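You operate a simulated robot arm through the tools that you are given. There is no shell and no other tool. Be economical: measure what you need, move in short steps, check, and stop when the job is done.

Carry out the task below with a simulated two-armed robot. There is one attempt and no reset: what you move stays moved.

## Task
Flour the mat; put green dough on it, brown in the black tin, plain on the press bed.
Fine: leave the dough in balls; the dredger goes back. Set down upright: dredger.

It is judged by the outcome, as a careful person would: the job done as asked, and still so three seconds after it is handed in. It fails if anything else is knocked over, pushed out of place, dropped, spilled or broken.

## Robot
Two 7-joint arms with two-finger grippers on one trunk, on a base that drives. Base frame: it is fixed to the floor where the robot stands at the start and does not move with it; the origin is under the middle of the robot, x ahead of it, y to its left, z up. Units: cm, degrees, N and s.
The left shoulder is at the start at [6, 12.3, 94.5], the right one opposite. With the tool pointing down near the work surface each hand reaches from about 34 to 80 cm from the robot's upright axis, wherever it stands, measured 20 degrees to its own side. Places, roughly: bed of the dough press [110, -30, 90]; mat [90, 10, 90]; middle of the mat [90, 10, 90]; tin [60, 50, 90]. Payload 1.47 kg a hand.
Tool frame (each hand has its own): the origin (TCP) lies between the finger pads and is the grasp point; the fingertips stand 1.6 cm ahead of it; z points along the fingers, y is the line along which they close. Largest opening 8.7 cm; the body of the gripper starts 5.5 cm behind the TCP.
Orientation is that of the tool frame in the base frame, as a unit quaternion [x, y, z, w]. With the fingers straight down and closing along the base's y, the tool's x points along the base's -x, its y along +y and its z along -z.

## Interface
- The arms move only by the tool nudge_tool. It takes "left_commands", "right_commands" or both (then of equal length, played together; a hand with none holds still); each is a list of rows, each a list of 7 numbers: the shift along the tool's x, y, z in units of 20 mm (1.0 is 20 mm), then the turn, a rotation vector about the tool's x, y, z in units of 4 degrees (1.0 is 4 degrees), then the gripper command, from -1 (fully open) to 1 (shut), values between in proportion. In form: [[x, y, z, ax, ay, az, grip], ...]. A call has 1 to 8 rows; each row shifts and turns the commanded pose from where the row before left it, along the tool's axes as they then stand. A call with a number of a shift or a turn outside -1 to 1 is refused whole. A row lasts 0.2 s, in which the tool goes at most 5 cm and 8.6 degrees; a call with a longer step from one row to the next is refused whole, and so is a gripper value outside its range. A pose out of reach is approached as far as the arm can. The call stops where the force on the tool passes 40 N (or 10 N more than at its start, if that is more) or the arm is blocked; 0.2 s more then pass. The fingers move at their own pace (about 15.3 cm/s each) and stop on an object; they squeeze with about 28 N. The grip force told is the motor's: it shows also when the fingers shut on nothing. Time passes only in rows, and 0.2 s behind the last, so rows that do not move let the fingers close. The reply holds the time, the measured pose of the TCP, the force on the tool along the base axes, the opening and the grip force, in the units named above and with some noise, with the torque about the TCP (base axes, N m) and any sound that the robot's microphone picked up, and new pictures: "show" is both (left out), scene, wrist or none (wrist: the cameras of the hands that moved).
- Cameras (640 x 400 px; columns grow to the right, rows downward): "scene" is now at [10.09, 1.97, 150.85]; the picture's right is [0.28, -0.96, 0.00], its down [-0.59, -0.17, -0.79] and it looks along [0.76, 0.22, -0.61] (base axes); focal length 280 px, centre (320, 200). "left" rides on the left gripper at [7.3, -1.2, -9] in its tool frame; the picture's right is [0.16, 0.99, 0.00], its down [-0.72, 0.12, -0.68] and it looks along [-0.67, 0.11, 0.73] (tool axes); focal length 247 px, centre (320, 200). "right" rides on the right gripper at [7.3, 1.2, -9] in its tool frame; the picture's right is [-0.16, 0.99, 0.00], its down [-0.72, -0.12, -0.68] and it looks along [-0.67, -0.11, 0.73] (tool axes); focal length 247 px, centre (320, 200). There is no depth. A picture from a camera that has moved, and an enlarged one, comes with that camera's place and axes in the base frame and with its lens. The place of the scene camera against the robot may be out by one fixed shift of up to 1.8 cm in any direction.
- lift_body(by): slides the trunk up (or, below 0, down) by that many cm; the arms and the scene camera ride with it, the base frame stays. It gives what a move gives, with no picture.
- base_move(legs): drives the robot by 1 to 6 legs, each [ahead, left, turn to the left] in cm, cm and degrees, along the robot's own axes; the way and the turn of a leg run together, so that a leg with both is an arc; at most 150 cm and 180 degrees a leg. The arms and the cameras ride along, it lands a little off, and it stops where it bumps. It gives what a move gives, and a new picture of the scene camera.
- aim_head(pan, tilt): turns the head with the scene camera to pan (to the left, within 120 degrees either way) and tilt (down, from -29 to 69), counted from straight ahead of the robot. It gives what a move gives, and a new picture of the scene camera.
- enlarge(camera, box): a new picture of the part [left, top, right, bottom] of that camera's present view, enlarged. The clock stands still meanwhile.
- hand_in(): hands the job in; it is judged then, once.

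Work in short steps. Places have to be worked out from the pictures, the camera data and where the tool is seen: move nearer, look again, correct. Check each grasp and each placing, and mend what went wrong. You have 120 turns and 260 pictures in all, those below and enlarged ones among them. Open the grippers and draw the arms clear of the work before you hand the job in, unless the task says otherwise; then end with one line.

The tools are called after "Emit:" by a JSON object that holds its "op" and its "data". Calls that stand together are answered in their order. nudge_tool: Moves the arms, as the interface text tells. Its arguments: {"type":"object","properties":{"left_commands":{"type":"array","items":{"type":"array","items":{"type":"number"}}},"right_commands":{"type":"array","items":{"type":"array","items":{"type":"number"}}},"show":{"type":"string","enum":["both","scene","wrist","none"]}},"required":[]} The other tools are called the same way: lift_body (by) slides the trunk up or down; base_move (legs) drives the base; aim_head (pan, tilt) turns the head that bears the scene camera; enlarge (camera, box) takes an enlarged picture of a part of a camera's view; hand_in () hands the job in.

At the start:

```text
t: 0.0
left_tcp_pos: [52.4, 17.31, 116.08]
left_orientation: [0.0, 1.0, -0.001, 0.0]
left_ft_force: [-0.4, 1.0, -0.3]
left_wrist_torque: [0.01, 0.0, 0.01]
left_grip_width: 8.7
left_gripper_force: 0.1
right_tcp_pos: [43.18, -16.99, 117.6]
right_orientation: [0.0, 1.0, 0.0, 0.0]
right_ft_force: [-0.5, -0.9, 0.1]
right_wrist_torque: [0.02, -0.04, 0.0]
right_grip_width: 8.71
right_gripper_force: 0.1
trunk travel left (down, up): [-10.0, 13.0]
robot x, y, heading: [-0.13, 0.05, -0.0]
head pan, tilt: [16.1, 37.9]
```

scene: 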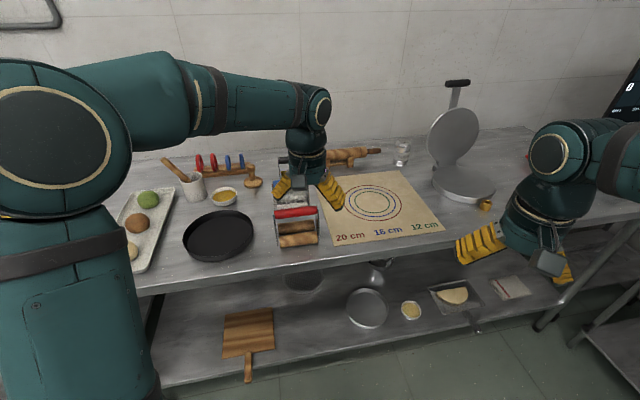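
right: 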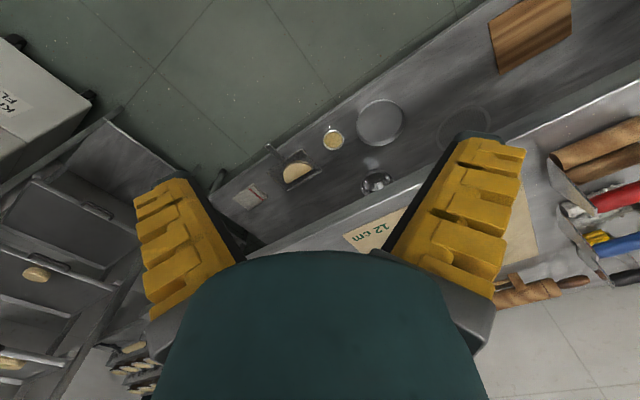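
left: 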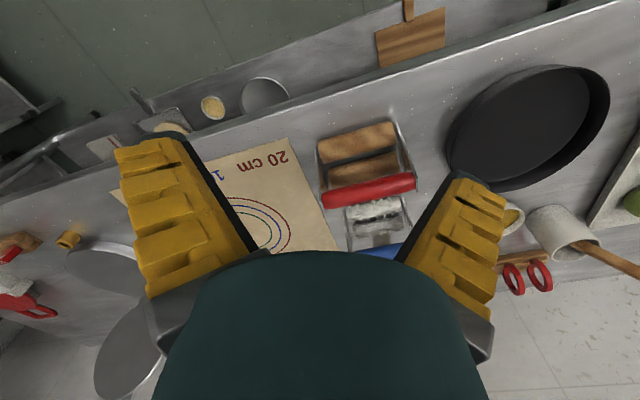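

The dough balls lie on a tray at left, next to the black tin; the dredger isn't obvious yet. I enlarge the scene to find it.

Emit:
{"op": "enlarge", "data": {"camera": "scene", "box": [110, 130, 350, 280]}}

Emit:
{"op": "enlarge", "data": {"camera": "scene", "box": [320, 70, 540, 250]}}

Emit:
{"op": "enlarge", "data": {"camera": "left", "box": [290, 60, 640, 300]}}

```text
2.67 times, centred on (230, 205) of scene
camera zoom: at [10.09, 1.97, 150.85], right [0.28, -0.96, 0.0], down [-0.59, -0.17, -0.79], along [0.76, 0.22, -0.61], focal length 747 px, centre (560, 187)
```

zoom: 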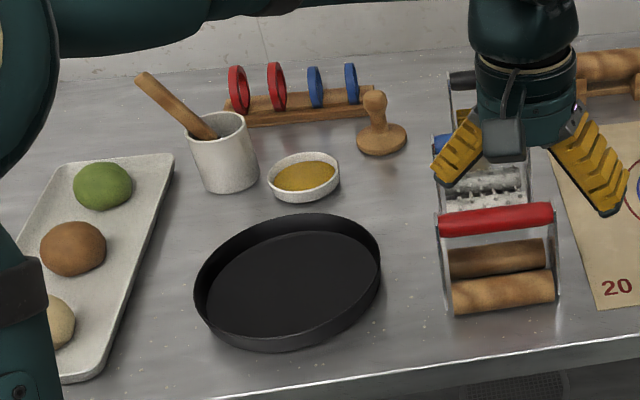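

```text
2.22 times, centred on (430, 160) of scene
camera zoom: at [10.09, 1.97, 150.85], right [0.28, -0.96, 0.0], down [-0.59, -0.17, -0.79], along [0.76, 0.22, -0.61], focal length 623 px, centre (76, 289)
```

zoom: 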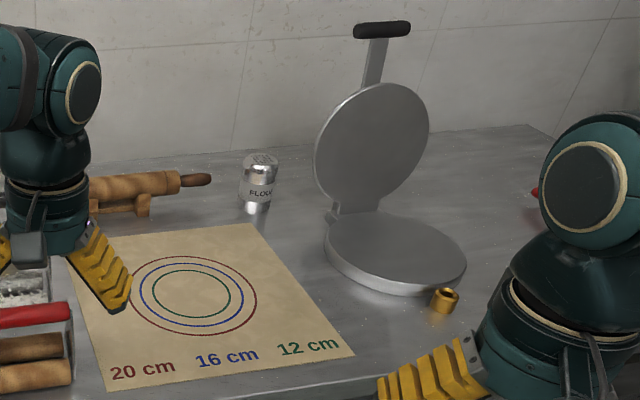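

```text
1.67 times, centred on (465, 180) of left
camera zoom: at [45.2, 16.13, 124.95], right [-0.16, 0.99, 0.0], down [0.72, 0.12, 0.68], along [0.67, 0.11, -0.73], focal length 412 px, centre (78, 233)
```

zoom: 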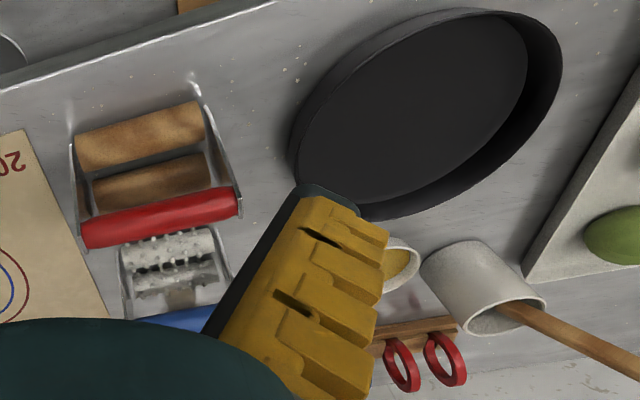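

The table is skewed about 28° to the robot, and the flour dredger stands near (120,-2), behind the mat and left of the press. I turn the robot to face the table squarely before anything else.

Emit:
{"op": "base_move", "data": {"legs": [[0, 0, 28]]}}

Emit:
{"op": "aim_head", "data": {"pan": -35, "tilt": 42}}

```text
t: 1.8
left_tcp_pos: [38.08, 39.92, 116.06]
left_orientation: [-0.241, 0.97, 0.0, 0.0]
left_ft_force: [0.0, 0.0, 0.5]
left_wrist_torque: [0.03, 0.01, 0.0]
left_grip_width: 8.71
left_gripper_force: 0.0
right_tcp_pos: [46.24, 5.29, 117.68]
right_orientation: [-0.241, 0.97, -0.001, 0.0]
right_ft_force: [0.2, 0.2, -0.2]
right_wrist_torque: [-0.01, 0.01, -0.03]
right_grip_width: 8.69
right_gripper_force: 0.0
trunk travel left (down, up): [-10.0, 13.0]
robot x, y, heading: [-0.22, 0.41, 28.0]
head pan, tilt: [16.1, 37.9]
camera scene: at [7.86, 6.08, 150.84], right [0.7, -0.72, 0.0], down [-0.44, -0.43, -0.79], along [0.57, 0.55, -0.61], focal length 280 px, centre (320, 200)
```

scene: 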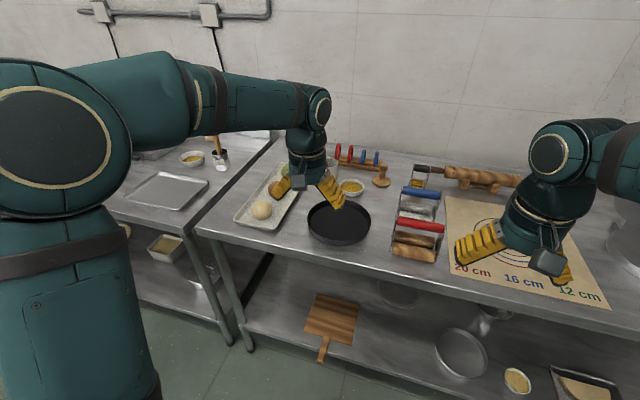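

```text
t: 3.0
left_tcp_pos: [38.16, 40.01, 116.02]
left_orientation: [-0.241, 0.97, 0.001, 0.0]
left_ft_force: [-0.5, 1.2, -0.2]
left_wrist_torque: [0.01, 0.02, 0.0]
left_grip_width: 8.69
left_gripper_force: 0.1
right_tcp_pos: [46.24, 5.35, 117.64]
right_orientation: [-0.242, 0.97, 0.0, 0.0]
right_ft_force: [0.3, 0.4, 0.3]
right_wrist_torque: [0.01, -0.01, 0.0]
right_grip_width: 8.69
right_gripper_force: 0.0
trunk travel left (down, up): [-10.0, 13.0]
robot x, y, heading: [0.26, -0.03, 28.2]
head pan, tilt: [-35.0, 42.0]
camera scene: at [9.97, -0.98, 150.24], right [-0.12, -0.99, 0.0], down [-0.66, 0.08, -0.74], along [0.74, -0.09, -0.67], focal length 280 px, centre (320, 200)
```

scene: 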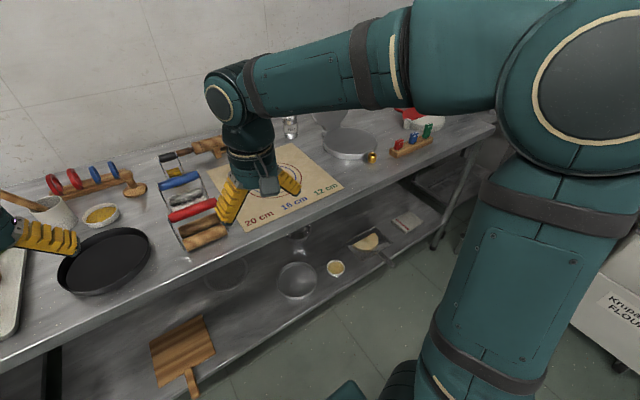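

The robot now squares with the table. I look steeply down to judge how close the base may come to the table.

Emit:
{"op": "aim_head", "data": {"pan": 0, "tilt": 69}}

```text
t: 4.0
left_tcp_pos: [38.1, 39.83, 116.06]
left_orientation: [-0.241, 0.97, 0.001, 0.0]
left_ft_force: [-0.2, -0.3, 0.0]
left_wrist_torque: [0.01, -0.05, 0.0]
left_grip_width: 8.72
left_gripper_force: 0.0
right_tcp_pos: [46.1, 5.21, 117.64]
right_orientation: [-0.242, 0.97, 0.001, 0.0]
right_ft_force: [0.5, -0.3, 0.8]
right_wrist_torque: [0.04, -0.01, -0.01]
right_grip_width: 8.69
right_gripper_force: 0.1
trunk travel left (down, up): [-10.0, 13.0]
robot x, y, heading: [-0.02, -0.1, 28.0]
head pan, tilt: [0.0, 68.8]
camera scene: at [6.62, 2.65, 146.92], right [0.47, -0.88, 0.0], down [-0.82, -0.44, -0.36], along [0.32, 0.17, -0.93], focal length 280 px, centre (320, 200)
```

scene: 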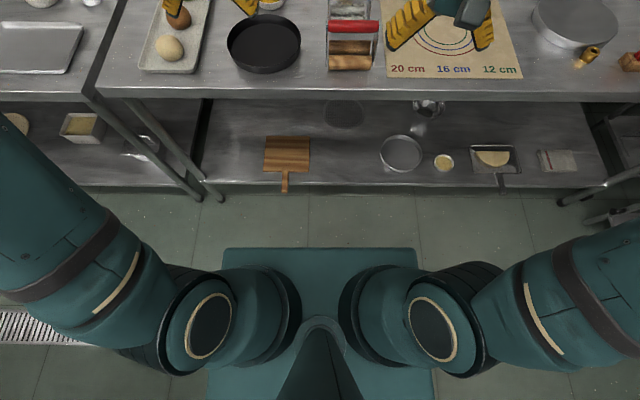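

The base reaches about 31 cm ahead, leaving about 28 cm to the shelf edge. I'll shift 43 cm right and 20 cm ahead, so the dredger is in front of the right shoulder.

Emit:
{"op": "base_move", "data": {"legs": [[0, -43, 0], [20, 0, 0]]}}

Emit:
{"op": "aim_head", "data": {"pan": 0, "tilt": 40}}

```text
t: 9.5
left_tcp_pos: [76.35, 10.95, 116.0]
left_orientation: [-0.239, 0.971, 0.0, -0.001]
left_ft_force: [-0.1, 0.3, 0.4]
left_wrist_torque: [0.0, 0.01, 0.02]
left_grip_width: 8.69
left_gripper_force: 0.1
right_tcp_pos: [84.13, -23.67, 117.64]
right_orientation: [-0.239, 0.971, 0.0, -0.001]
right_ft_force: [0.5, 0.5, -0.7]
right_wrist_torque: [0.0, 0.04, -0.01]
right_grip_width: 8.72
right_gripper_force: 0.1
trunk travel left (down, up): [-10.0, 13.0]
robot x, y, heading: [37.71, -29.19, 27.7]
head pan, tilt: [0.0, 68.8]
camera scene: at [44.66, -26.19, 146.91], right [0.46, -0.89, 0.0], down [-0.83, -0.43, -0.36], along [0.32, 0.17, -0.93], focal length 280 px, centre (320, 200)
```

scene: 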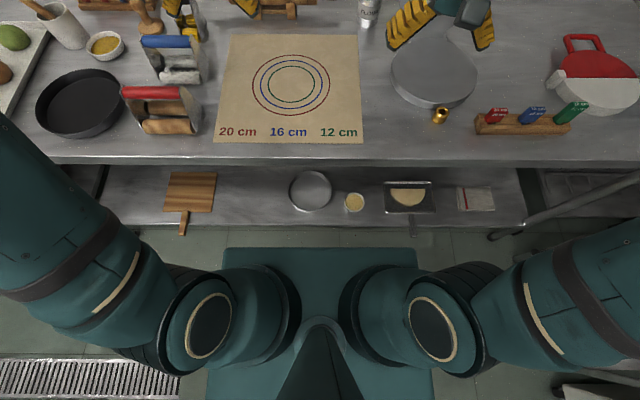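

```text
t: 10.5
left_tcp_pos: [76.29, 10.79, 115.9]
left_orientation: [-0.239, 0.971, 0.0, 0.0]
left_ft_force: [1.1, 0.2, -0.2]
left_wrist_torque: [0.0, 0.0, -0.01]
left_grip_width: 8.68
left_gripper_force: 0.0
right_tcp_pos: [84.1, -23.82, 117.56]
right_orientation: [-0.24, 0.971, 0.0, 0.0]
right_ft_force: [0.7, 0.5, 0.9]
right_wrist_torque: [0.03, -0.01, -0.02]
right_grip_width: 8.72
right_gripper_force: 0.0
trunk travel left (down, up): [-10.0, 13.0]
robot x, y, heading: [37.93, -29.22, 27.9]
head pan, tilt: [0.0, 40.0]
camera scene: at [47.14, -24.88, 150.52], right [0.46, -0.89, 0.0], down [-0.57, -0.3, -0.77], along [0.68, 0.36, -0.64], focal length 280 px, centre (320, 200)
```

scene: 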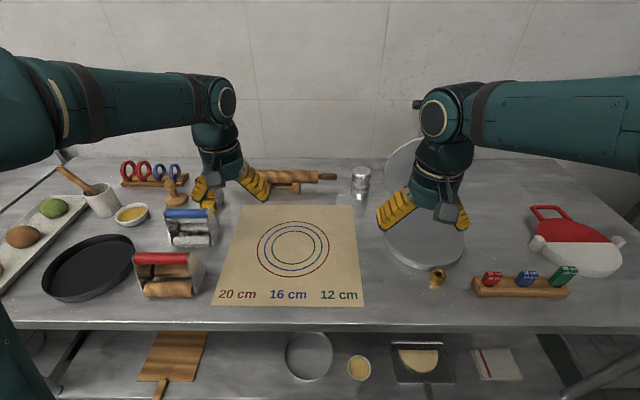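

I enlarge around the dredger and press to locate the dredger exactly.

Emit:
{"op": "enlarge", "data": {"camera": "scene", "box": [300, 140, 420, 215]}}

```text
5.33 times, centred on (360, 178) of scene
camera zoom: at [47.14, -24.88, 150.52], right [0.46, -0.89, 0.0], down [-0.57, -0.3, -0.77], along [0.68, 0.36, -0.64], focal length 1494 px, centre (107, 320)
```

zoom: 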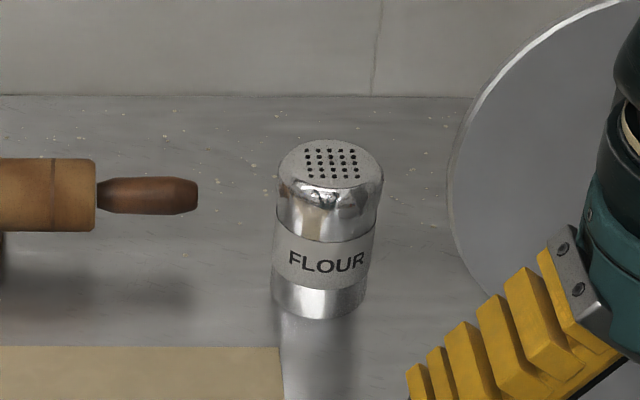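

The dredger is at about (120.4,-1.3), 10 cm tall and 6.5 cm wide, with the press lid close to its right. I start pitching the right tool forward while sliding it left, and pull the left hand back.

Emit:
{"op": "nudge_tool", "data": {"right_commands": [[0, 0.75, 0, 0, -1, 0, -1], [0, 0.75, 0, 0, -1, 0, -1], [0, 0.75, 0, 0, -1, 0, -1], [0, 0.75, 0, 0, -1, 0, -1], [0, 0.75, 0, 0, -1, 0, -1], [0, 0.75, 0, 0, -1, 0, -1], [0, 0.75, 0, 0, -1, 0, -1], [0, 0.75, 0, 0, -1, 0, -1]], "left_commands": [[0.6, 0.5, 0, 0, 0, 0, -1], [0.6, 0.5, 0, 0, 0, 0, -1], [0.6, 0.5, 0, 0, 0, 0, -1], [0.6, 0.5, 0, 0, 0, 0, -1], [0.6, 0.5, 0, 0, 0, 0, -1], [0.6, 0.5, 0, 0, 0, 0, -1], [0.6, 0.5, 0, 0, 0, 0, -1], [0.6, 0.5, 0, 0, 0, 0, -1]], "show": "scene"}}

```text
t: 12.3
left_tcp_pos: [64.04, 13.46, 115.97]
left_orientation: [-0.239, 0.971, 0.0, 0.0]
left_ft_force: [-0.3, -0.1, 0.1]
left_wrist_torque: [0.0, -0.04, 0.0]
left_grip_width: 8.71
left_gripper_force: 0.0
right_tcp_pos: [78.54, -13.27, 117.7]
right_orientation: [-0.23, 0.933, 0.066, 0.268]
right_ft_force: [0.0, -0.3, -1.5]
right_wrist_torque: [-0.03, -0.01, -0.02]
right_grip_width: 8.7
right_gripper_force: 0.1
trunk travel left (down, up): [-10.0, 13.0]
robot x, y, heading: [38.05, -28.57, 27.9]
head pan, tilt: [0.0, 40.0]
camera scene: at [47.07, -24.86, 150.54], right [0.46, -0.89, 0.0], down [-0.57, -0.3, -0.77], along [0.68, 0.36, -0.64], focal length 280 px, centre (320, 200)
```

scene: 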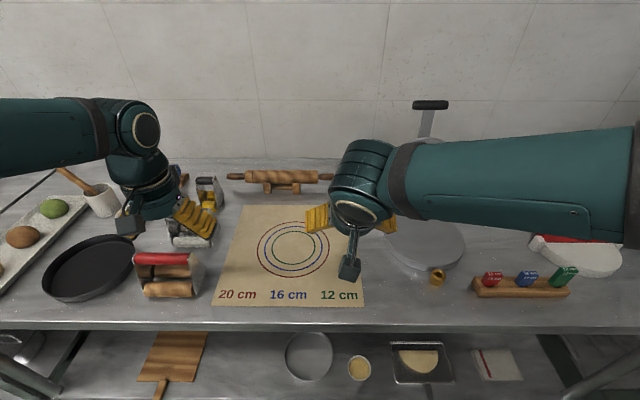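

Pitch another 20° so the fingers point ahead and about 38° down; then look through the wrist camera.

Emit:
{"op": "nudge_tool", "data": {"right_commands": [[0, 0, 0, 0, -1, 0, -1], [0, 0, 0, 0, -1, 0, -1], [0, 0, 0, 0, -1, 0, -1], [0, 0, 0, 0, -1, 0, -1], [0, 0, 0, 0, -1, 0, -1]], "show": "both"}}

```text
t: 13.5
left_tcp_pos: [64.05, 13.39, 115.94]
left_orientation: [-0.239, 0.971, 0.0, 0.0]
left_ft_force: [-0.2, 0.8, 0.4]
left_wrist_torque: [0.0, -0.02, -0.02]
left_grip_width: 8.7
left_gripper_force: 0.0
right_tcp_pos: [78.5, -13.14, 117.66]
right_orientation: [-0.215, 0.872, 0.105, 0.427]
right_ft_force: [0.7, 0.2, -0.2]
right_wrist_torque: [0.03, 0.01, -0.01]
right_grip_width: 8.71
right_gripper_force: 0.1
trunk travel left (down, up): [-10.0, 13.0]
robot x, y, heading: [37.87, -28.97, 27.8]
head pan, tilt: [0.0, 40.0]
camera scene: at [47.12, -24.89, 150.53], right [0.46, -0.89, 0.0], down [-0.57, -0.3, -0.77], along [0.68, 0.36, -0.64], focal length 280 px, centre (320, 200)
camera right: at [67.84, -17.46, 117.26], right [-0.37, 0.92, 0.13], down [-0.03, -0.15, 0.99], along [0.93, 0.37, 0.08], focal length 247 px, centre (320, 200)
```

scene: 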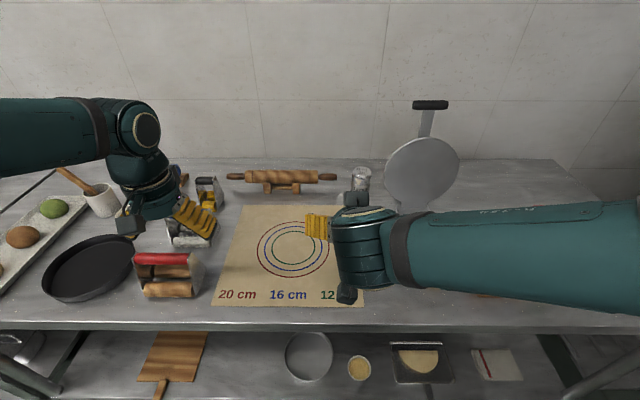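
right: 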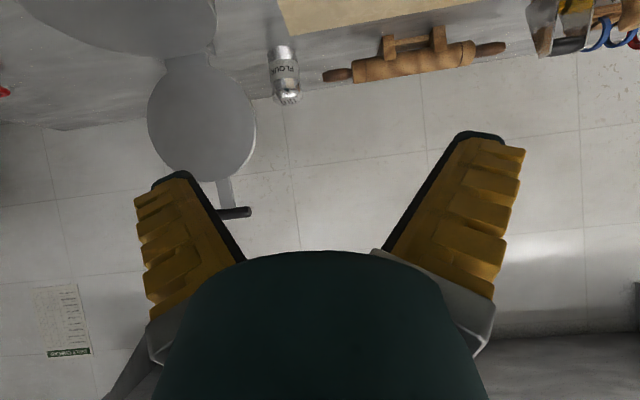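

The fingers point ahead now; the dredger and lid are visible (the wrist view is upside down). The lid edge is close on the right, so I yaw the tool 15° to the right to come in from the left, then advance part way.

Emit:
{"op": "nudge_tool", "data": {"right_commands": [[0, 0, 0, 0.74, 0, 0.58, -0.8], [0, 0, 0, 0.74, 0, 0.58, -0.8], [0, 0, 0, 0.74, 0, 0.58, -0.8], [0, 0, 0, 0.74, 0, 0.58, -0.8], [-0.36, 0.075, 1, 0, 0, 0, -0.8], [-0.36, 0.075, 1, 0, 0, 0, -0.8], [-0.36, 0.075, 1, 0, 0, 0, -0.8], [-0.36, 0.075, 1, 0, 0, 0, -0.8]], "show": "scene"}}

```text
t: 15.3
left_tcp_pos: [64.18, 13.34, 115.87]
left_orientation: [-0.239, 0.971, 0.0, 0.0]
left_ft_force: [0.1, -0.1, 0.2]
left_wrist_torque: [-0.03, 0.04, 0.01]
left_grip_width: 8.71
left_gripper_force: 0.0
right_tcp_pos: [86.39, -10.96, 114.78]
right_orientation: [-0.099, 0.893, 0.048, 0.436]
right_ft_force: [-0.2, -0.7, 0.5]
right_wrist_torque: [0.04, -0.01, -0.01]
right_grip_width: 8.04
right_gripper_force: 0.9
trunk travel left (down, up): [-10.0, 13.0]
robot x, y, heading: [37.67, -28.99, 27.8]
head pan, tilt: [0.0, 40.0]
camera scene: at [47.18, -24.86, 150.53], right [0.46, -0.89, 0.0], down [-0.57, -0.3, -0.77], along [0.68, 0.36, -0.64], focal length 280 px, centre (320, 200)
```

scene: 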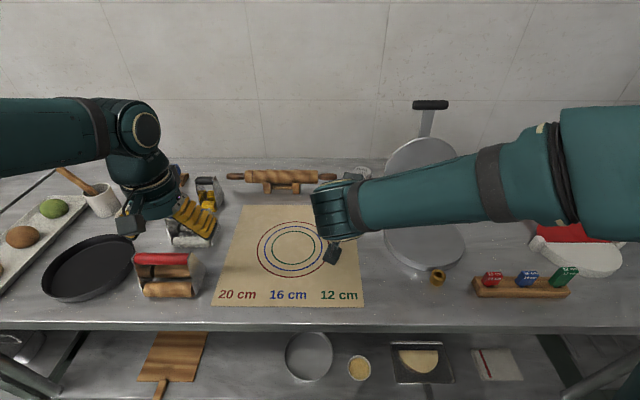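

Advance along the same line for 16 cm more, watching the forearm against the lid.

Emit:
{"op": "nudge_tool", "data": {"right_commands": [[-0.37, 0.09, 1, 0, 0, 0, -0.8], [-0.37, 0.09, 1, 0, 0, 0, -0.8], [-0.37, 0.09, 1, 0, 0, 0, -0.8], [-0.37, 0.09, 1, 0, 0, 0, -0.8], [-0.37, 0.09, 1, 0, 0, 0, -0.8], [-0.37, 0.09, 1, 0, 0, 0, -0.8], [-0.37, 0.09, 1, 0, 0, 0, -0.8], [-0.37, 0.09, 1, 0, 0, 0, -0.8]], "show": "both"}}

```text
t: 17.1
left_tcp_pos: [64.12, 13.38, 115.98]
left_orientation: [-0.24, 0.971, 0.0, 0.0]
left_ft_force: [-0.6, 0.2, 0.2]
left_wrist_torque: [0.02, 0.0, -0.01]
left_grip_width: 8.71
left_gripper_force: 0.0
right_tcp_pos: [101.84, -5.83, 109.71]
right_orientation: [-0.098, 0.894, 0.048, 0.435]
right_ft_force: [-0.3, -0.4, 0.9]
right_wrist_torque: [-0.03, 0.03, 0.0]
right_grip_width: 8.02
right_gripper_force: 1.1
trunk travel left (down, up): [-10.0, 13.0]
robot x, y, heading: [37.91, -28.75, 27.8]
head pan, tilt: [0.0, 40.0]
camera scene: at [47.19, -24.86, 150.53], right [0.46, -0.89, 0.0], down [-0.57, -0.3, -0.77], along [0.68, 0.36, -0.64], focal length 280 px, centre (320, 200)
camera right: at [90.49, -7.25, 109.35], right [-0.12, 0.98, 0.12], down [-0.06, -0.13, 0.99], along [0.99, 0.11, 0.08], focal length 247 px, centre (320, 200)
```

scene: 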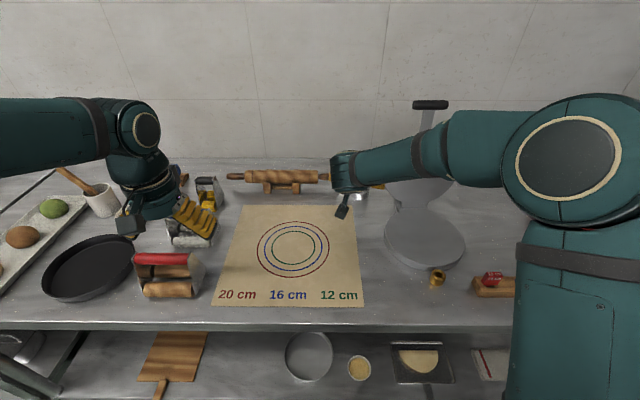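
right: 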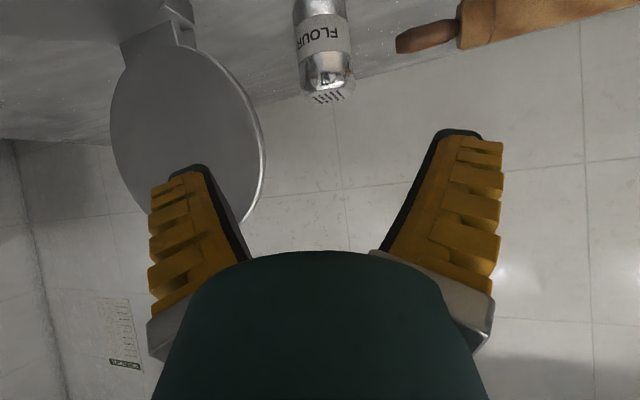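

Bearings put the dredger at about (120.3,-1.0) and the lid edge ~8 cm to the side of my approach line, which leaves room. I advance 12 cm along the fingers and look again.

Emit:
{"op": "nudge_tool", "data": {"right_commands": [[-0.06, 0.03, 1, 0, 0, 0, -0.85], [-0.06, 0.03, 1, 0, 0, 0, -0.85], [-0.06, 0.03, 1, 0, 0, 0, -0.85], [-0.06, 0.03, 1, 0, 0, 0, -0.85], [-0.06, 0.03, 1, 0, 0, 0, -0.85], [-0.06, 0.03, 0.5, 0, 0, 0, -0.85]], "show": "both"}}

```text
t: 18.5
left_tcp_pos: [64.1, 13.45, 115.9]
left_orientation: [-0.24, 0.971, 0.0, 0.0]
left_ft_force: [0.7, -0.3, 0.0]
left_wrist_torque: [0.0, 0.0, 0.0]
left_grip_width: 8.69
left_gripper_force: 0.2
right_tcp_pos: [110.79, -3.5, 103.4]
right_orientation: [-0.099, 0.893, 0.048, 0.436]
right_ft_force: [-0.5, 0.5, 0.4]
right_wrist_torque: [0.01, 0.02, -0.02]
right_grip_width: 8.19
right_gripper_force: 1.2
trunk travel left (down, up): [-10.0, 13.0]
robot x, y, heading: [37.81, -28.66, 27.8]
head pan, tilt: [0.0, 40.0]
camera scene: at [47.14, -24.89, 150.53], right [0.46, -0.89, 0.0], down [-0.57, -0.3, -0.77], along [0.68, 0.36, -0.64], focal length 280 px, centre (320, 200)
camera right: at [99.25, -4.87, 103.09], right [-0.12, 0.98, 0.12], down [-0.06, -0.13, 0.99], along [0.99, 0.11, 0.08], focal length 247 px, centre (320, 200)
```

scene: 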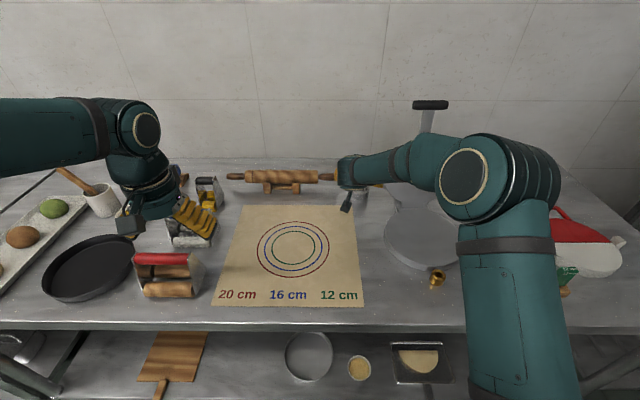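
right: 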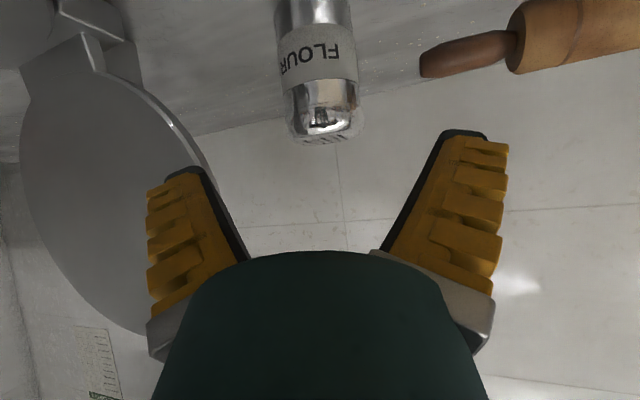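

Alignment is within a few mm. I check forearm clearance to the lid before the last 12 cm.

Emit:
{"op": "enlarge", "data": {"camera": "scene", "box": [310, 90, 470, 210]}}

```text
3.33 times, centred on (390, 150) of scene
camera zoom: at [47.14, -24.89, 150.53], right [0.46, -0.89, 0.0], down [-0.57, -0.3, -0.77], along [0.68, 0.36, -0.64], focal length 934 px, centre (87, 367)
```

zoom: 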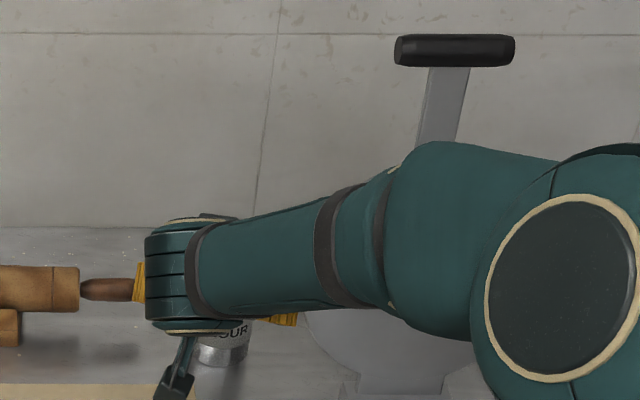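

The forearm stays at least 10 cm in front of the lid. I advance the last 12 cm onto the dredger with the fingers open.

Emit:
{"op": "nudge_tool", "data": {"right_commands": [[-0.06, 0.01, 0.9, 0, 0, 0, -0.85], [-0.06, 0.01, 0.9, 0, 0, 0, -0.85], [-0.06, 0.01, 0.9, 0, 0, 0, -0.85], [-0.06, 0.01, 0.9, 0, 0, 0, -0.85], [-0.06, 0.01, 0.9, 0, 0, 0, -0.85], [-0.06, 0.01, 0.8, 0, 0, 0, -0.85]], "show": "both"}}

```text
t: 19.9
left_tcp_pos: [64.19, 13.43, 116.04]
left_orientation: [-0.24, 0.971, 0.0, 0.0]
left_ft_force: [-0.1, 0.6, 0.0]
left_wrist_torque: [0.01, 0.0, -0.04]
left_grip_width: 8.7
left_gripper_force: 0.1
right_tcp_pos: [119.19, -1.5, 97.56]
right_orientation: [-0.1, 0.893, 0.049, 0.436]
right_ft_force: [0.0, 0.4, 0.3]
right_wrist_torque: [0.02, 0.05, 0.03]
right_grip_width: 8.17
right_gripper_force: 0.9
trunk travel left (down, up): [-10.0, 13.0]
robot x, y, heading: [37.82, -29.04, 27.7]
head pan, tilt: [0.0, 40.0]
camera scene: at [47.2, -24.89, 150.53], right [0.46, -0.89, 0.0], down [-0.57, -0.3, -0.77], along [0.68, 0.36, -0.64], focal length 280 px, centre (320, 200)
camera right: at [107.75, -2.95, 97.21], right [-0.12, 0.98, 0.12], down [-0.06, -0.13, 0.99], along [0.99, 0.11, 0.08], focal length 247 px, centre (320, 200)
```

scene: 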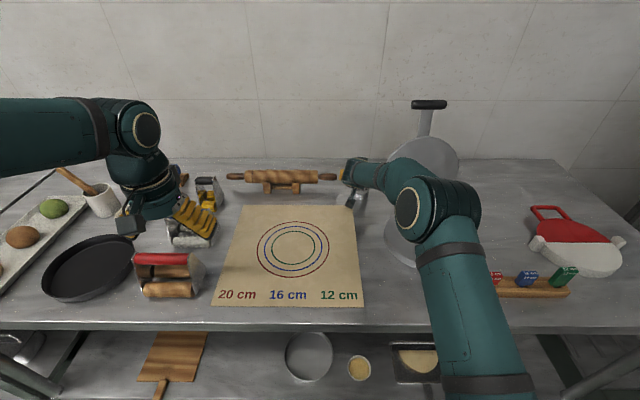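
right: 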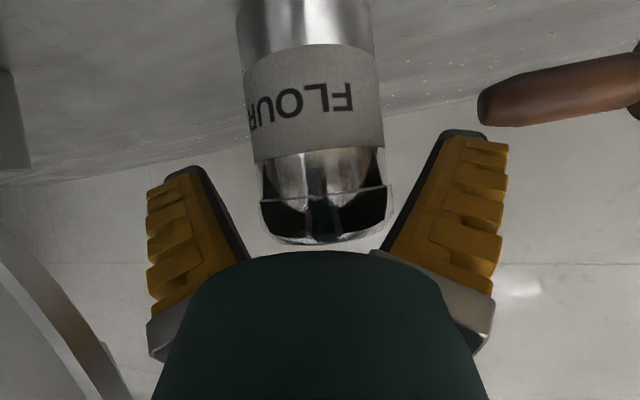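

The dredger sits centred between the fingers; I go 0.9 cm further and 1.5 cm lower, onto the label, then close.

Emit:
{"op": "nudge_tool", "data": {"right_commands": [[0.16, 0, 0.41, 0, 0, 0, -0.85], [0.16, 0, 0.41, 0, 0, 0, -0.85], [0, 0, 0, 0, 0, 0, 0.6], [0, 0, 0, 0, 0, 0, 0.6], [0, 0, 0, 0, 0, 0, 0.6]], "show": "wrist"}}

```text
t: 21.1
left_tcp_pos: [64.08, 13.53, 115.98]
left_orientation: [-0.239, 0.971, 0.0, 0.001]
left_ft_force: [0.2, -1.8, 0.2]
left_wrist_torque: [0.0, 0.02, 0.01]
left_grip_width: 8.71
left_gripper_force: 0.1
right_tcp_pos: [120.12, -1.31, 96.17]
right_orientation: [-0.099, 0.893, 0.049, 0.436]
right_ft_force: [0.2, 1.3, 1.2]
right_wrist_torque: [0.06, -0.13, 0.06]
right_grip_width: 6.43
right_gripper_force: 27.8
trunk travel left (down, up): [-10.0, 13.0]
robot x, y, heading: [38.22, -28.81, 27.7]
head pan, tilt: [0.0, 40.0]
camera right: at [108.62, -2.73, 95.79], right [-0.12, 0.98, 0.13], down [-0.06, -0.13, 0.99], along [0.99, 0.11, 0.08], focal length 247 px, centre (320, 200)
```

right: 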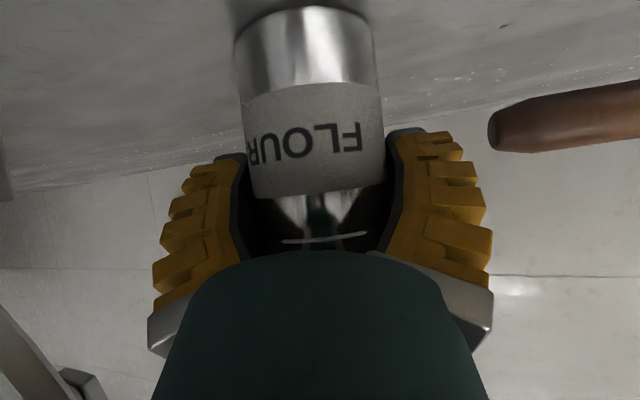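

Grip holds at 6.43 cm. I lift straight up 14 cm.

Emit:
{"op": "nudge_tool", "data": {"right_commands": [[-0.4, 0, -0.31, 0, 0, 0, 0.6], [-0.69, 0, -0.54, 0, 0, 0, 0.6], [-0.69, 0, -0.54, 0, 0, 0, 0.6], [-0.69, 0, -0.54, 0, 0, 0, 0.6], [-0.69, 0, -0.54, 0, 0, 0, 0.6], [-0.69, 0, -0.54, 0, 0, 0, 0.6], [-0.69, 0, -0.54, 0, 0, 0, 0.6], [-0.69, 0, -0.54, 0, 0, 0, 0.6]], "show": "both"}}

```text
t: 22.9
left_tcp_pos: [64.05, 13.39, 115.99]
left_orientation: [-0.24, 0.971, 0.0, 0.0]
left_ft_force: [0.9, -0.6, -0.8]
left_wrist_torque: [-0.01, -0.01, -0.02]
left_grip_width: 8.7
left_gripper_force: 0.0
right_tcp_pos: [120.04, -1.43, 109.37]
right_orientation: [-0.099, 0.893, 0.048, 0.436]
right_ft_force: [0.3, 0.3, -2.3]
right_wrist_torque: [0.01, 0.01, 0.01]
right_grip_width: 6.43
right_gripper_force: 28.0
trunk travel left (down, up): [-10.0, 13.0]
robot x, y, heading: [38.15, -28.7, 27.7]
head pan, tilt: [0.0, 40.0]
camera scene: at [47.13, -24.89, 150.53], right [0.46, -0.89, 0.0], down [-0.57, -0.3, -0.77], along [0.68, 0.36, -0.64], focal length 280 px, centre (320, 200)
camera right: at [108.53, -2.71, 109.08], right [-0.12, 0.98, 0.12], down [-0.06, -0.13, 0.99], along [0.99, 0.11, 0.08], focal length 247 px, centre (320, 200)
```

scene: 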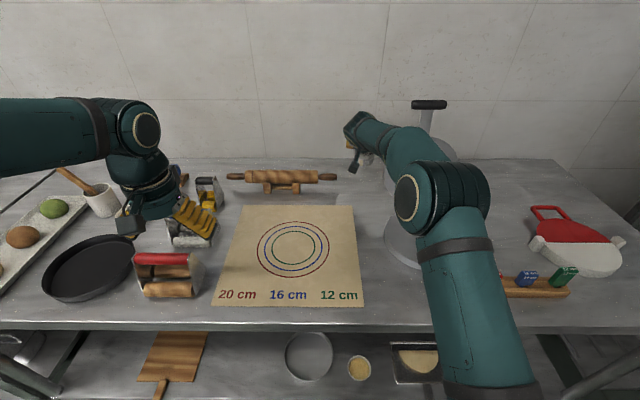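
right: 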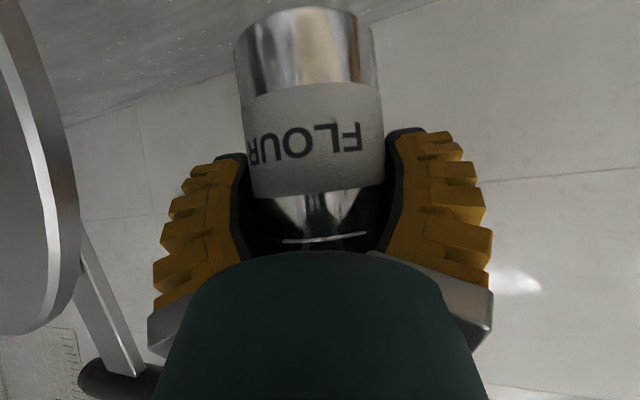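

Dredger lifted cleanly. I carry it back over the mat's middle at the same height.

Emit:
{"op": "nudge_tool", "data": {"right_commands": [[0.765, 0.675, -0.98, 0, 0, 0, 0.6], [0.765, 0.675, -0.98, 0, 0, 0, 0.6], [0.765, 0.675, -0.98, 0, 0, 0, 0.6], [0.765, 0.675, -0.98, 0, 0, 0, 0.6], [0.765, 0.675, -0.98, 0, 0, 0, 0.6], [0.765, 0.675, -0.98, 0, 0, 0, 0.6], [0.765, 0.675, -0.98, 0, 0, 0, 0.6], [0.765, 0.675, -0.98, 0, 0, 0, 0.6]], "show": "none"}}

Emit:
{"op": "nudge_tool", "data": {"right_commands": [[0.765, 0.675, -0.98, 0, 0, 0, 0.6], [0.765, 0.675, -0.98, 0, 0, 0, 0.6], [0.765, 0.675, -0.98, 0, 0, 0, 0.6], [0, 0, 0, 0, -1, 0, 0.6], [0, 0, 0, 0, -1, 0, 0.6], [0, 0, 0, 0, -1, 0, 0.6], [0, 0, 0, 0, -1, 0, 0.6]], "show": "scene"}}

```text
t: 24.7
left_tcp_pos: [64.12, 13.46, 115.93]
left_orientation: [-0.24, 0.971, 0.0, 0.0]
left_ft_force: [-1.0, -1.2, 0.8]
left_wrist_torque: [-0.01, 0.02, -0.01]
left_grip_width: 8.7
left_gripper_force: 0.1
right_tcp_pos: [98.23, 4.89, 109.49]
right_orientation: [-0.1, 0.893, 0.049, 0.436]
right_ft_force: [-1.0, -1.0, -2.5]
right_wrist_torque: [-0.02, -0.01, 0.02]
right_grip_width: 6.44
right_gripper_force: 27.8
trunk travel left (down, up): [-10.0, 13.0]
robot x, y, heading: [37.81, -29.12, 27.4]
head pan, tilt: [0.0, 40.0]
```

```text
t: 26.3
left_tcp_pos: [64.08, 13.35, 116.02]
left_orientation: [-0.24, 0.971, 0.0, -0.001]
left_ft_force: [-0.1, 0.3, -1.0]
left_wrist_torque: [-0.02, -0.01, -0.03]
left_grip_width: 8.68
left_gripper_force: 0.0
right_tcp_pos: [90.03, 7.31, 109.51]
right_orientation: [-0.091, 0.824, 0.062, 0.556]
right_ft_force: [0.6, 0.6, -2.6]
right_wrist_torque: [0.0, 0.02, 0.02]
right_grip_width: 6.45
right_gripper_force: 28.3
trunk travel left (down, up): [-10.0, 13.0]
robot x, y, heading: [37.36, -28.9, 28.1]
head pan, tilt: [0.0, 40.0]
camera scene: at [47.11, -24.84, 150.53], right [0.46, -0.89, 0.0], down [-0.57, -0.3, -0.77], along [0.68, 0.36, -0.64], focal length 280 px, centre (320, 200)
```

scene: 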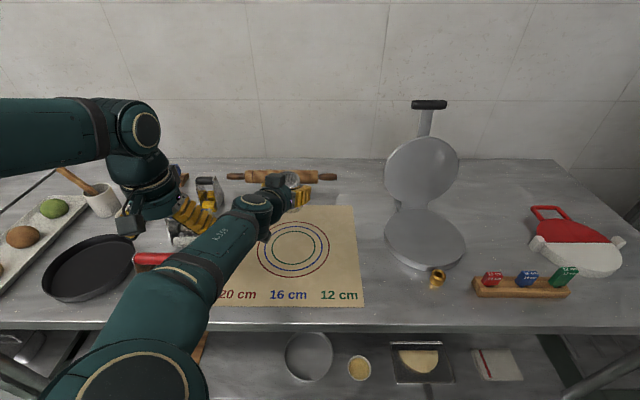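

The dredger is over the mat, arm clear. I roll the hand about its own axis to invert the dredger, first testing one direction.

Emit:
{"op": "nudge_tool", "data": {"right_commands": [[0, 0, 0, 0, -1, 0, 0.6], [0, 0, 0, 0, -1, 0, 0.6], [0, 0, 0, 0, 0, 1, 0.6], [0, 0, 0, 0, 0, 1, 0.6], [0, 0, 0, 0, 0, 1, 0.6], [0, 0, 0, 0, 0, 1, 0.6], [0, 0, 0, 0, 0, 1, 0.6], [0, 0, 0, 0, 0, 1, 0.6]], "show": "none"}}

Emit:
{"op": "nudge_tool", "data": {"right_commands": [[0, 0, 0, 0, 0, 1, 0.6], [0, 0, 0, 0, 0, 1, 0.6], [0, 0, 0, 0, 0, 1, 0.6], [0, 0, 0, 0, 0, 1, 0.6], [0, 0, 0, 0, 0, 1, 0.6], [0, 0, 0, 0, 0, 1, 0.6], [0, 0, 0, 0, 0, 1, 0.6], [0, 0, 0, 0, 0, 1, 0.6]], "show": "scene"}}

```text
t: 27.0
left_tcp_pos: [63.82, 13.88, 116.14]
left_orientation: [-0.243, 0.97, 0.0, 0.002]
left_ft_force: [-0.2, -0.9, -0.4]
left_wrist_torque: [0.01, -0.01, -0.04]
left_grip_width: 8.7
left_gripper_force: 0.0
right_tcp_pos: [92.0, 5.63, 113.78]
right_orientation: [-0.015, 0.799, 0.126, 0.587]
right_ft_force: [0.5, 0.0, -2.1]
right_wrist_torque: [0.02, 0.01, 0.01]
right_grip_width: 6.45
right_gripper_force: 28.0
trunk travel left (down, up): [-10.0, 13.0]
robot x, y, heading: [37.88, -28.83, 27.6]
head pan, tilt: [0.0, 40.0]
stopped in row 3 (right hand): the arm was blocked; the commanded pose is now the measured one
```

```text
t: 28.8
left_tcp_pos: [63.81, 13.77, 116.03]
left_orientation: [-0.243, 0.97, 0.001, 0.003]
left_ft_force: [-0.6, 0.6, 0.5]
left_wrist_torque: [-0.02, 0.01, -0.01]
left_grip_width: 8.71
left_gripper_force: 0.1
right_tcp_pos: [92.12, 5.48, 114.2]
right_orientation: [0.212, 0.772, 0.286, 0.527]
right_ft_force: [-0.6, 0.2, -1.8]
right_wrist_torque: [-0.02, -0.02, -0.01]
right_grip_width: 6.44
right_gripper_force: 27.8
trunk travel left (down, up): [-10.0, 13.0]
robot x, y, heading: [37.82, -28.95, 27.6]
head pan, tilt: [0.0, 40.0]
camera scene: at [47.15, -24.88, 150.53], right [0.46, -0.89, 0.0], down [-0.57, -0.3, -0.77], along [0.68, 0.36, -0.64], focal length 280 px, centre (320, 200)
```

scene: 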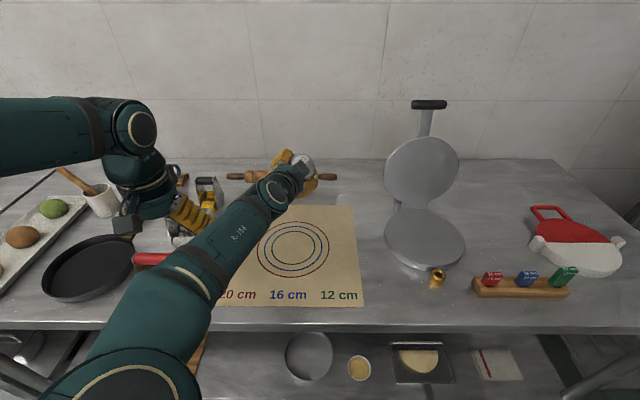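

The arm was briefly blocked, probably by the right elbow meeting the left arm. I tilt the head to see the elbows before going on.

Emit:
{"op": "aim_head", "data": {"pan": 20, "tilt": 66}}

```text
t: 29.7
left_tcp_pos: [63.81, 13.62, 116.26]
left_orientation: [-0.244, 0.97, 0.0, 0.003]
left_ft_force: [0.1, 0.1, 0.5]
left_wrist_torque: [0.0, -0.03, 0.0]
left_grip_width: 8.71
left_gripper_force: 0.1
right_tcp_pos: [92.19, 5.43, 114.1]
right_orientation: [0.21, 0.772, 0.287, 0.527]
right_ft_force: [-0.3, 0.0, -1.2]
right_wrist_torque: [0.01, 0.02, 0.01]
right_grip_width: 6.46
right_gripper_force: 27.9
trunk travel left (down, up): [-10.0, 13.0]
robot x, y, heading: [37.88, -28.78, 27.6]
head pan, tilt: [20.0, 66.0]
camera scene: at [43.63, -24.44, 147.2], right [0.74, -0.67, 0.0], down [-0.62, -0.67, -0.41], along [0.27, 0.3, -0.91], focal length 280 px, centre (320, 200)
```

scene: 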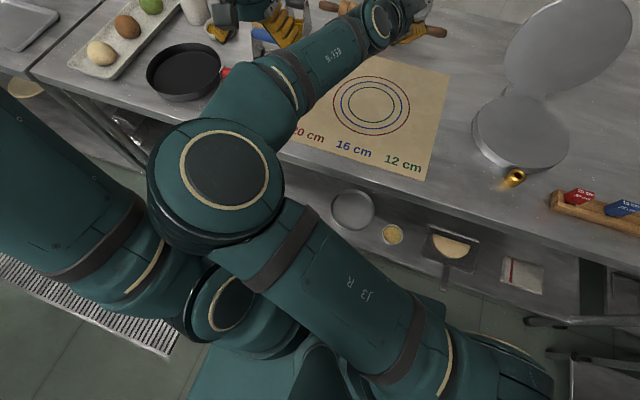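

The right elbow lies against the left upper arm. I move the right hand ~22 cm to the right so the elbow comes back, and will then shift the base left instead.

Emit:
{"op": "nudge_tool", "data": {"right_commands": [[-0.72, -0.65, 0.24, 0, 0, 0, 0.6], [-0.72, -0.65, 0.24, 0, 0, 0, 0.6], [-0.72, -0.65, 0.24, 0, 0, 0, 0.6], [-0.72, -0.65, 0.24, 0, 0, 0, 0.6], [-0.72, -0.65, 0.24, 0, 0, 0, 0.6], [-0.72, -0.65, 0.24, 0, 0, 0, 0.6]], "show": "scene"}}

```text
t: 31.1
left_tcp_pos: [63.83, 13.63, 116.19]
left_orientation: [-0.244, 0.97, 0.001, 0.003]
left_ft_force: [0.1, 0.1, 0.2]
left_wrist_torque: [0.01, 0.02, 0.0]
left_grip_width: 8.71
left_gripper_force: 0.0
right_tcp_pos: [97.66, -4.92, 113.99]
right_orientation: [0.204, 0.773, 0.283, 0.53]
right_ft_force: [-0.5, 0.2, -1.9]
right_wrist_torque: [-0.03, 0.05, -0.01]
right_grip_width: 6.43
right_gripper_force: 28.4
trunk travel left (down, up): [-10.0, 13.0]
robot x, y, heading: [37.91, -29.08, 27.6]
head pan, tilt: [20.0, 66.0]
camera scene: at [43.67, -24.51, 147.2], right [0.74, -0.67, 0.0], down [-0.62, -0.68, -0.41], along [0.27, 0.3, -0.91], focal length 280 px, centre (320, 200)
```

scene: 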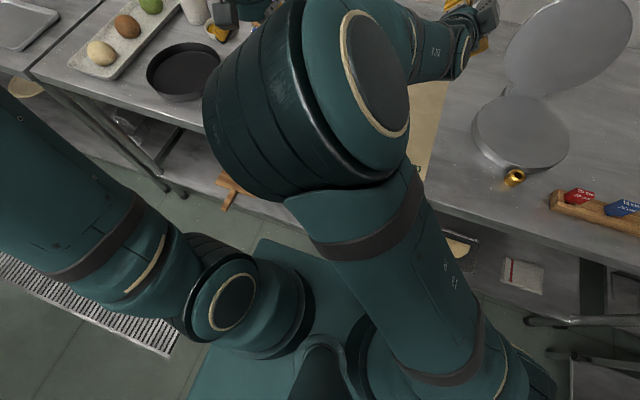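

The elbow has freed itself and is now high. I move 8 cm more to the right.

Emit:
{"op": "nudge_tool", "data": {"right_commands": [[-0.72, -0.65, 0.24, 0, 0, 0, 0.6], [-0.72, -0.65, 0.24, 0, 0, 0, 0.6], [-0.72, -0.65, 0.24, 0, 0, 0, 0.6], [-0.72, -0.65, 0.24, 0, 0, 0, 0.6]], "show": "none"}}

Emit:
{"op": "aim_head", "data": {"pan": 0, "tilt": 45}}

```text
t: 32.1
left_tcp_pos: [63.87, 13.58, 116.05]
left_orientation: [-0.243, 0.97, 0.0, 0.002]
left_ft_force: [-1.0, 0.0, -0.4]
left_wrist_torque: [-0.02, 0.01, 0.0]
left_grip_width: 8.68
left_gripper_force: 0.1
right_tcp_pos: [101.34, -11.93, 114.25]
right_orientation: [0.204, 0.772, 0.284, 0.53]
right_ft_force: [0.7, -0.3, -2.5]
right_wrist_torque: [-0.01, 0.02, -0.01]
right_grip_width: 6.46
right_gripper_force: 27.9
trunk travel left (down, up): [-10.0, 13.0]
robot x, y, heading: [37.68, -28.95, 27.7]
head pan, tilt: [20.0, 66.0]
```

```text
t: 32.9
left_tcp_pos: [63.96, 13.67, 116.11]
left_orientation: [-0.244, 0.97, 0.001, 0.002]
left_ft_force: [-0.4, 0.6, -0.2]
left_wrist_torque: [-0.01, 0.0, -0.02]
left_grip_width: 8.69
left_gripper_force: 0.0
right_tcp_pos: [101.33, -11.89, 114.2]
right_orientation: [0.204, 0.772, 0.284, 0.531]
right_ft_force: [1.0, -0.1, -1.7]
right_wrist_torque: [-0.05, 0.0, 0.0]
right_grip_width: 6.43
right_gripper_force: 28.4
trunk travel left (down, up): [-10.0, 13.0]
robot x, y, heading: [37.79, -28.77, 27.7]
head pan, tilt: [0.0, 45.0]
camera scene: at [46.83, -25.06, 149.8], right [0.47, -0.89, 0.0], down [-0.63, -0.33, -0.71], along [0.63, 0.33, -0.71], focal length 280 px, centre (320, 200)
```

scene: 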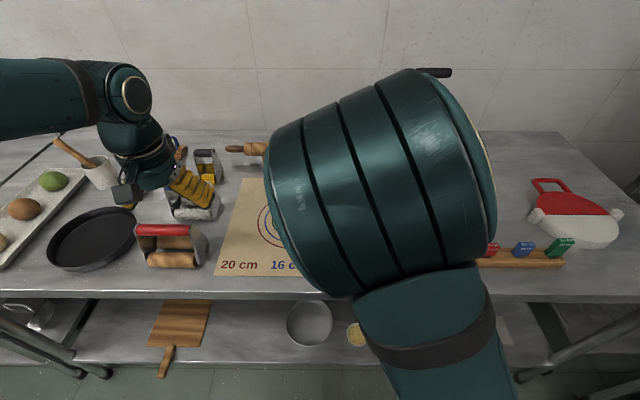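

The elbow now points up in a free posture, with the TCP 15 cm right of the robot's axis. I drive the base 22 cm left so the dredger comes over the mat's middle.

Emit:
{"op": "base_move", "data": {"legs": [[0, 22, 0]]}}

```text
t: 35.5
left_tcp_pos: [54.0, 32.92, 116.2]
left_orientation: [-0.241, 0.97, -0.001, 0.003]
left_ft_force: [-0.9, -0.1, -0.1]
left_wrist_torque: [-0.02, 0.05, 0.02]
left_grip_width: 8.69
left_gripper_force: 0.1
right_tcp_pos: [91.21, 7.22, 114.26]
right_orientation: [0.205, 0.772, 0.283, 0.531]
right_ft_force: [0.1, -0.4, -2.3]
right_wrist_torque: [-0.04, 0.02, 0.01]
right_grip_width: 6.44
right_gripper_force: 28.3
trunk travel left (down, up): [-10.0, 13.0]
robot x, y, heading: [27.76, -9.5, 27.7]
head pan, tilt: [0.0, 45.0]
camera scene: at [36.74, -5.75, 149.8], right [0.46, -0.89, 0.0], down [-0.63, -0.33, -0.71], along [0.63, 0.33, -0.71], focal length 280 px, centre (320, 200)
```

scene: 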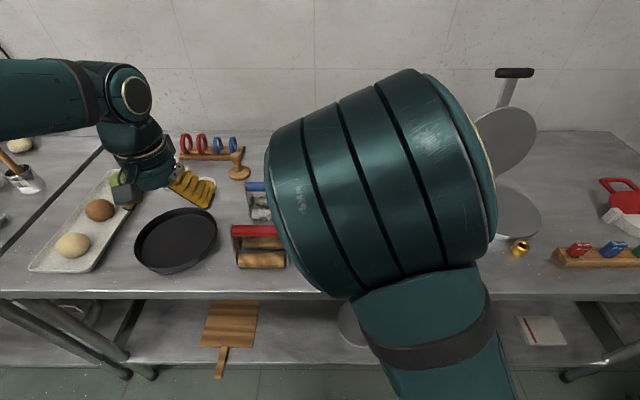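

TCP is over the mat's middle. Continue rolling in the same direction.

Emit:
{"op": "nudge_tool", "data": {"right_commands": [[0, 0, 0, 0, 0, 1, 0.6], [0, 0, 0, 0, 0, 1, 0.6], [0, 0, 0, 0, 0, 1, 0.6], [0, 0, 0, 0, 0, 1, 0.6], [0, 0, 0, 0, 0, 1, 0.6], [0, 0, 0, 0, 0, 1, 0.6], [0, 0, 0, 0, 0, 1, 0.6], [0, 0, 0, 0, 0, 1, 0.6]], "show": "both"}}

```text
t: 37.2
left_tcp_pos: [54.04, 32.81, 116.3]
left_orientation: [-0.242, 0.97, 0.0, 0.003]
left_ft_force: [0.7, -0.7, -0.3]
left_wrist_torque: [0.0, 0.04, 0.01]
left_grip_width: 8.68
left_gripper_force: 0.1
right_tcp_pos: [91.35, 7.12, 114.21]
right_orientation: [0.41, 0.686, 0.419, 0.432]
right_ft_force: [0.2, 0.5, -2.7]
right_wrist_torque: [-0.03, -0.01, -0.01]
right_grip_width: 6.44
right_gripper_force: 27.5
trunk travel left (down, up): [-10.0, 13.0]
robot x, y, heading: [27.96, -9.45, 27.5]
head pan, tilt: [0.0, 45.0]
camera scene: at [36.77, -5.8, 149.8], right [0.46, -0.89, 0.0], down [-0.63, -0.33, -0.71], along [0.63, 0.33, -0.71], focal length 280 px, centre (320, 200)
camera right: at [81.14, 12.35, 115.87], right [0.24, 0.16, 0.96], down [-0.45, -0.85, 0.26], along [0.86, -0.49, -0.14], focal length 247 px, centre (320, 200)
```

scene: 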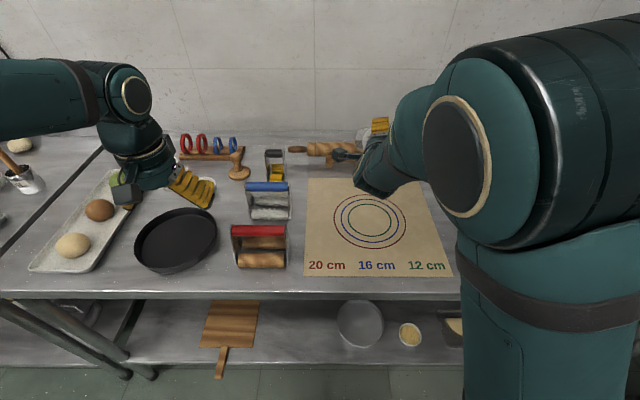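
right: 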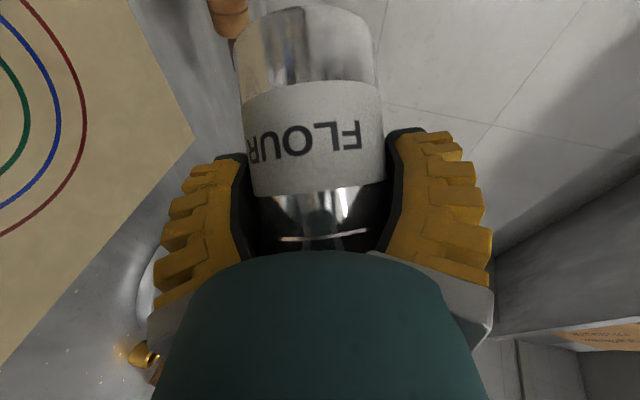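

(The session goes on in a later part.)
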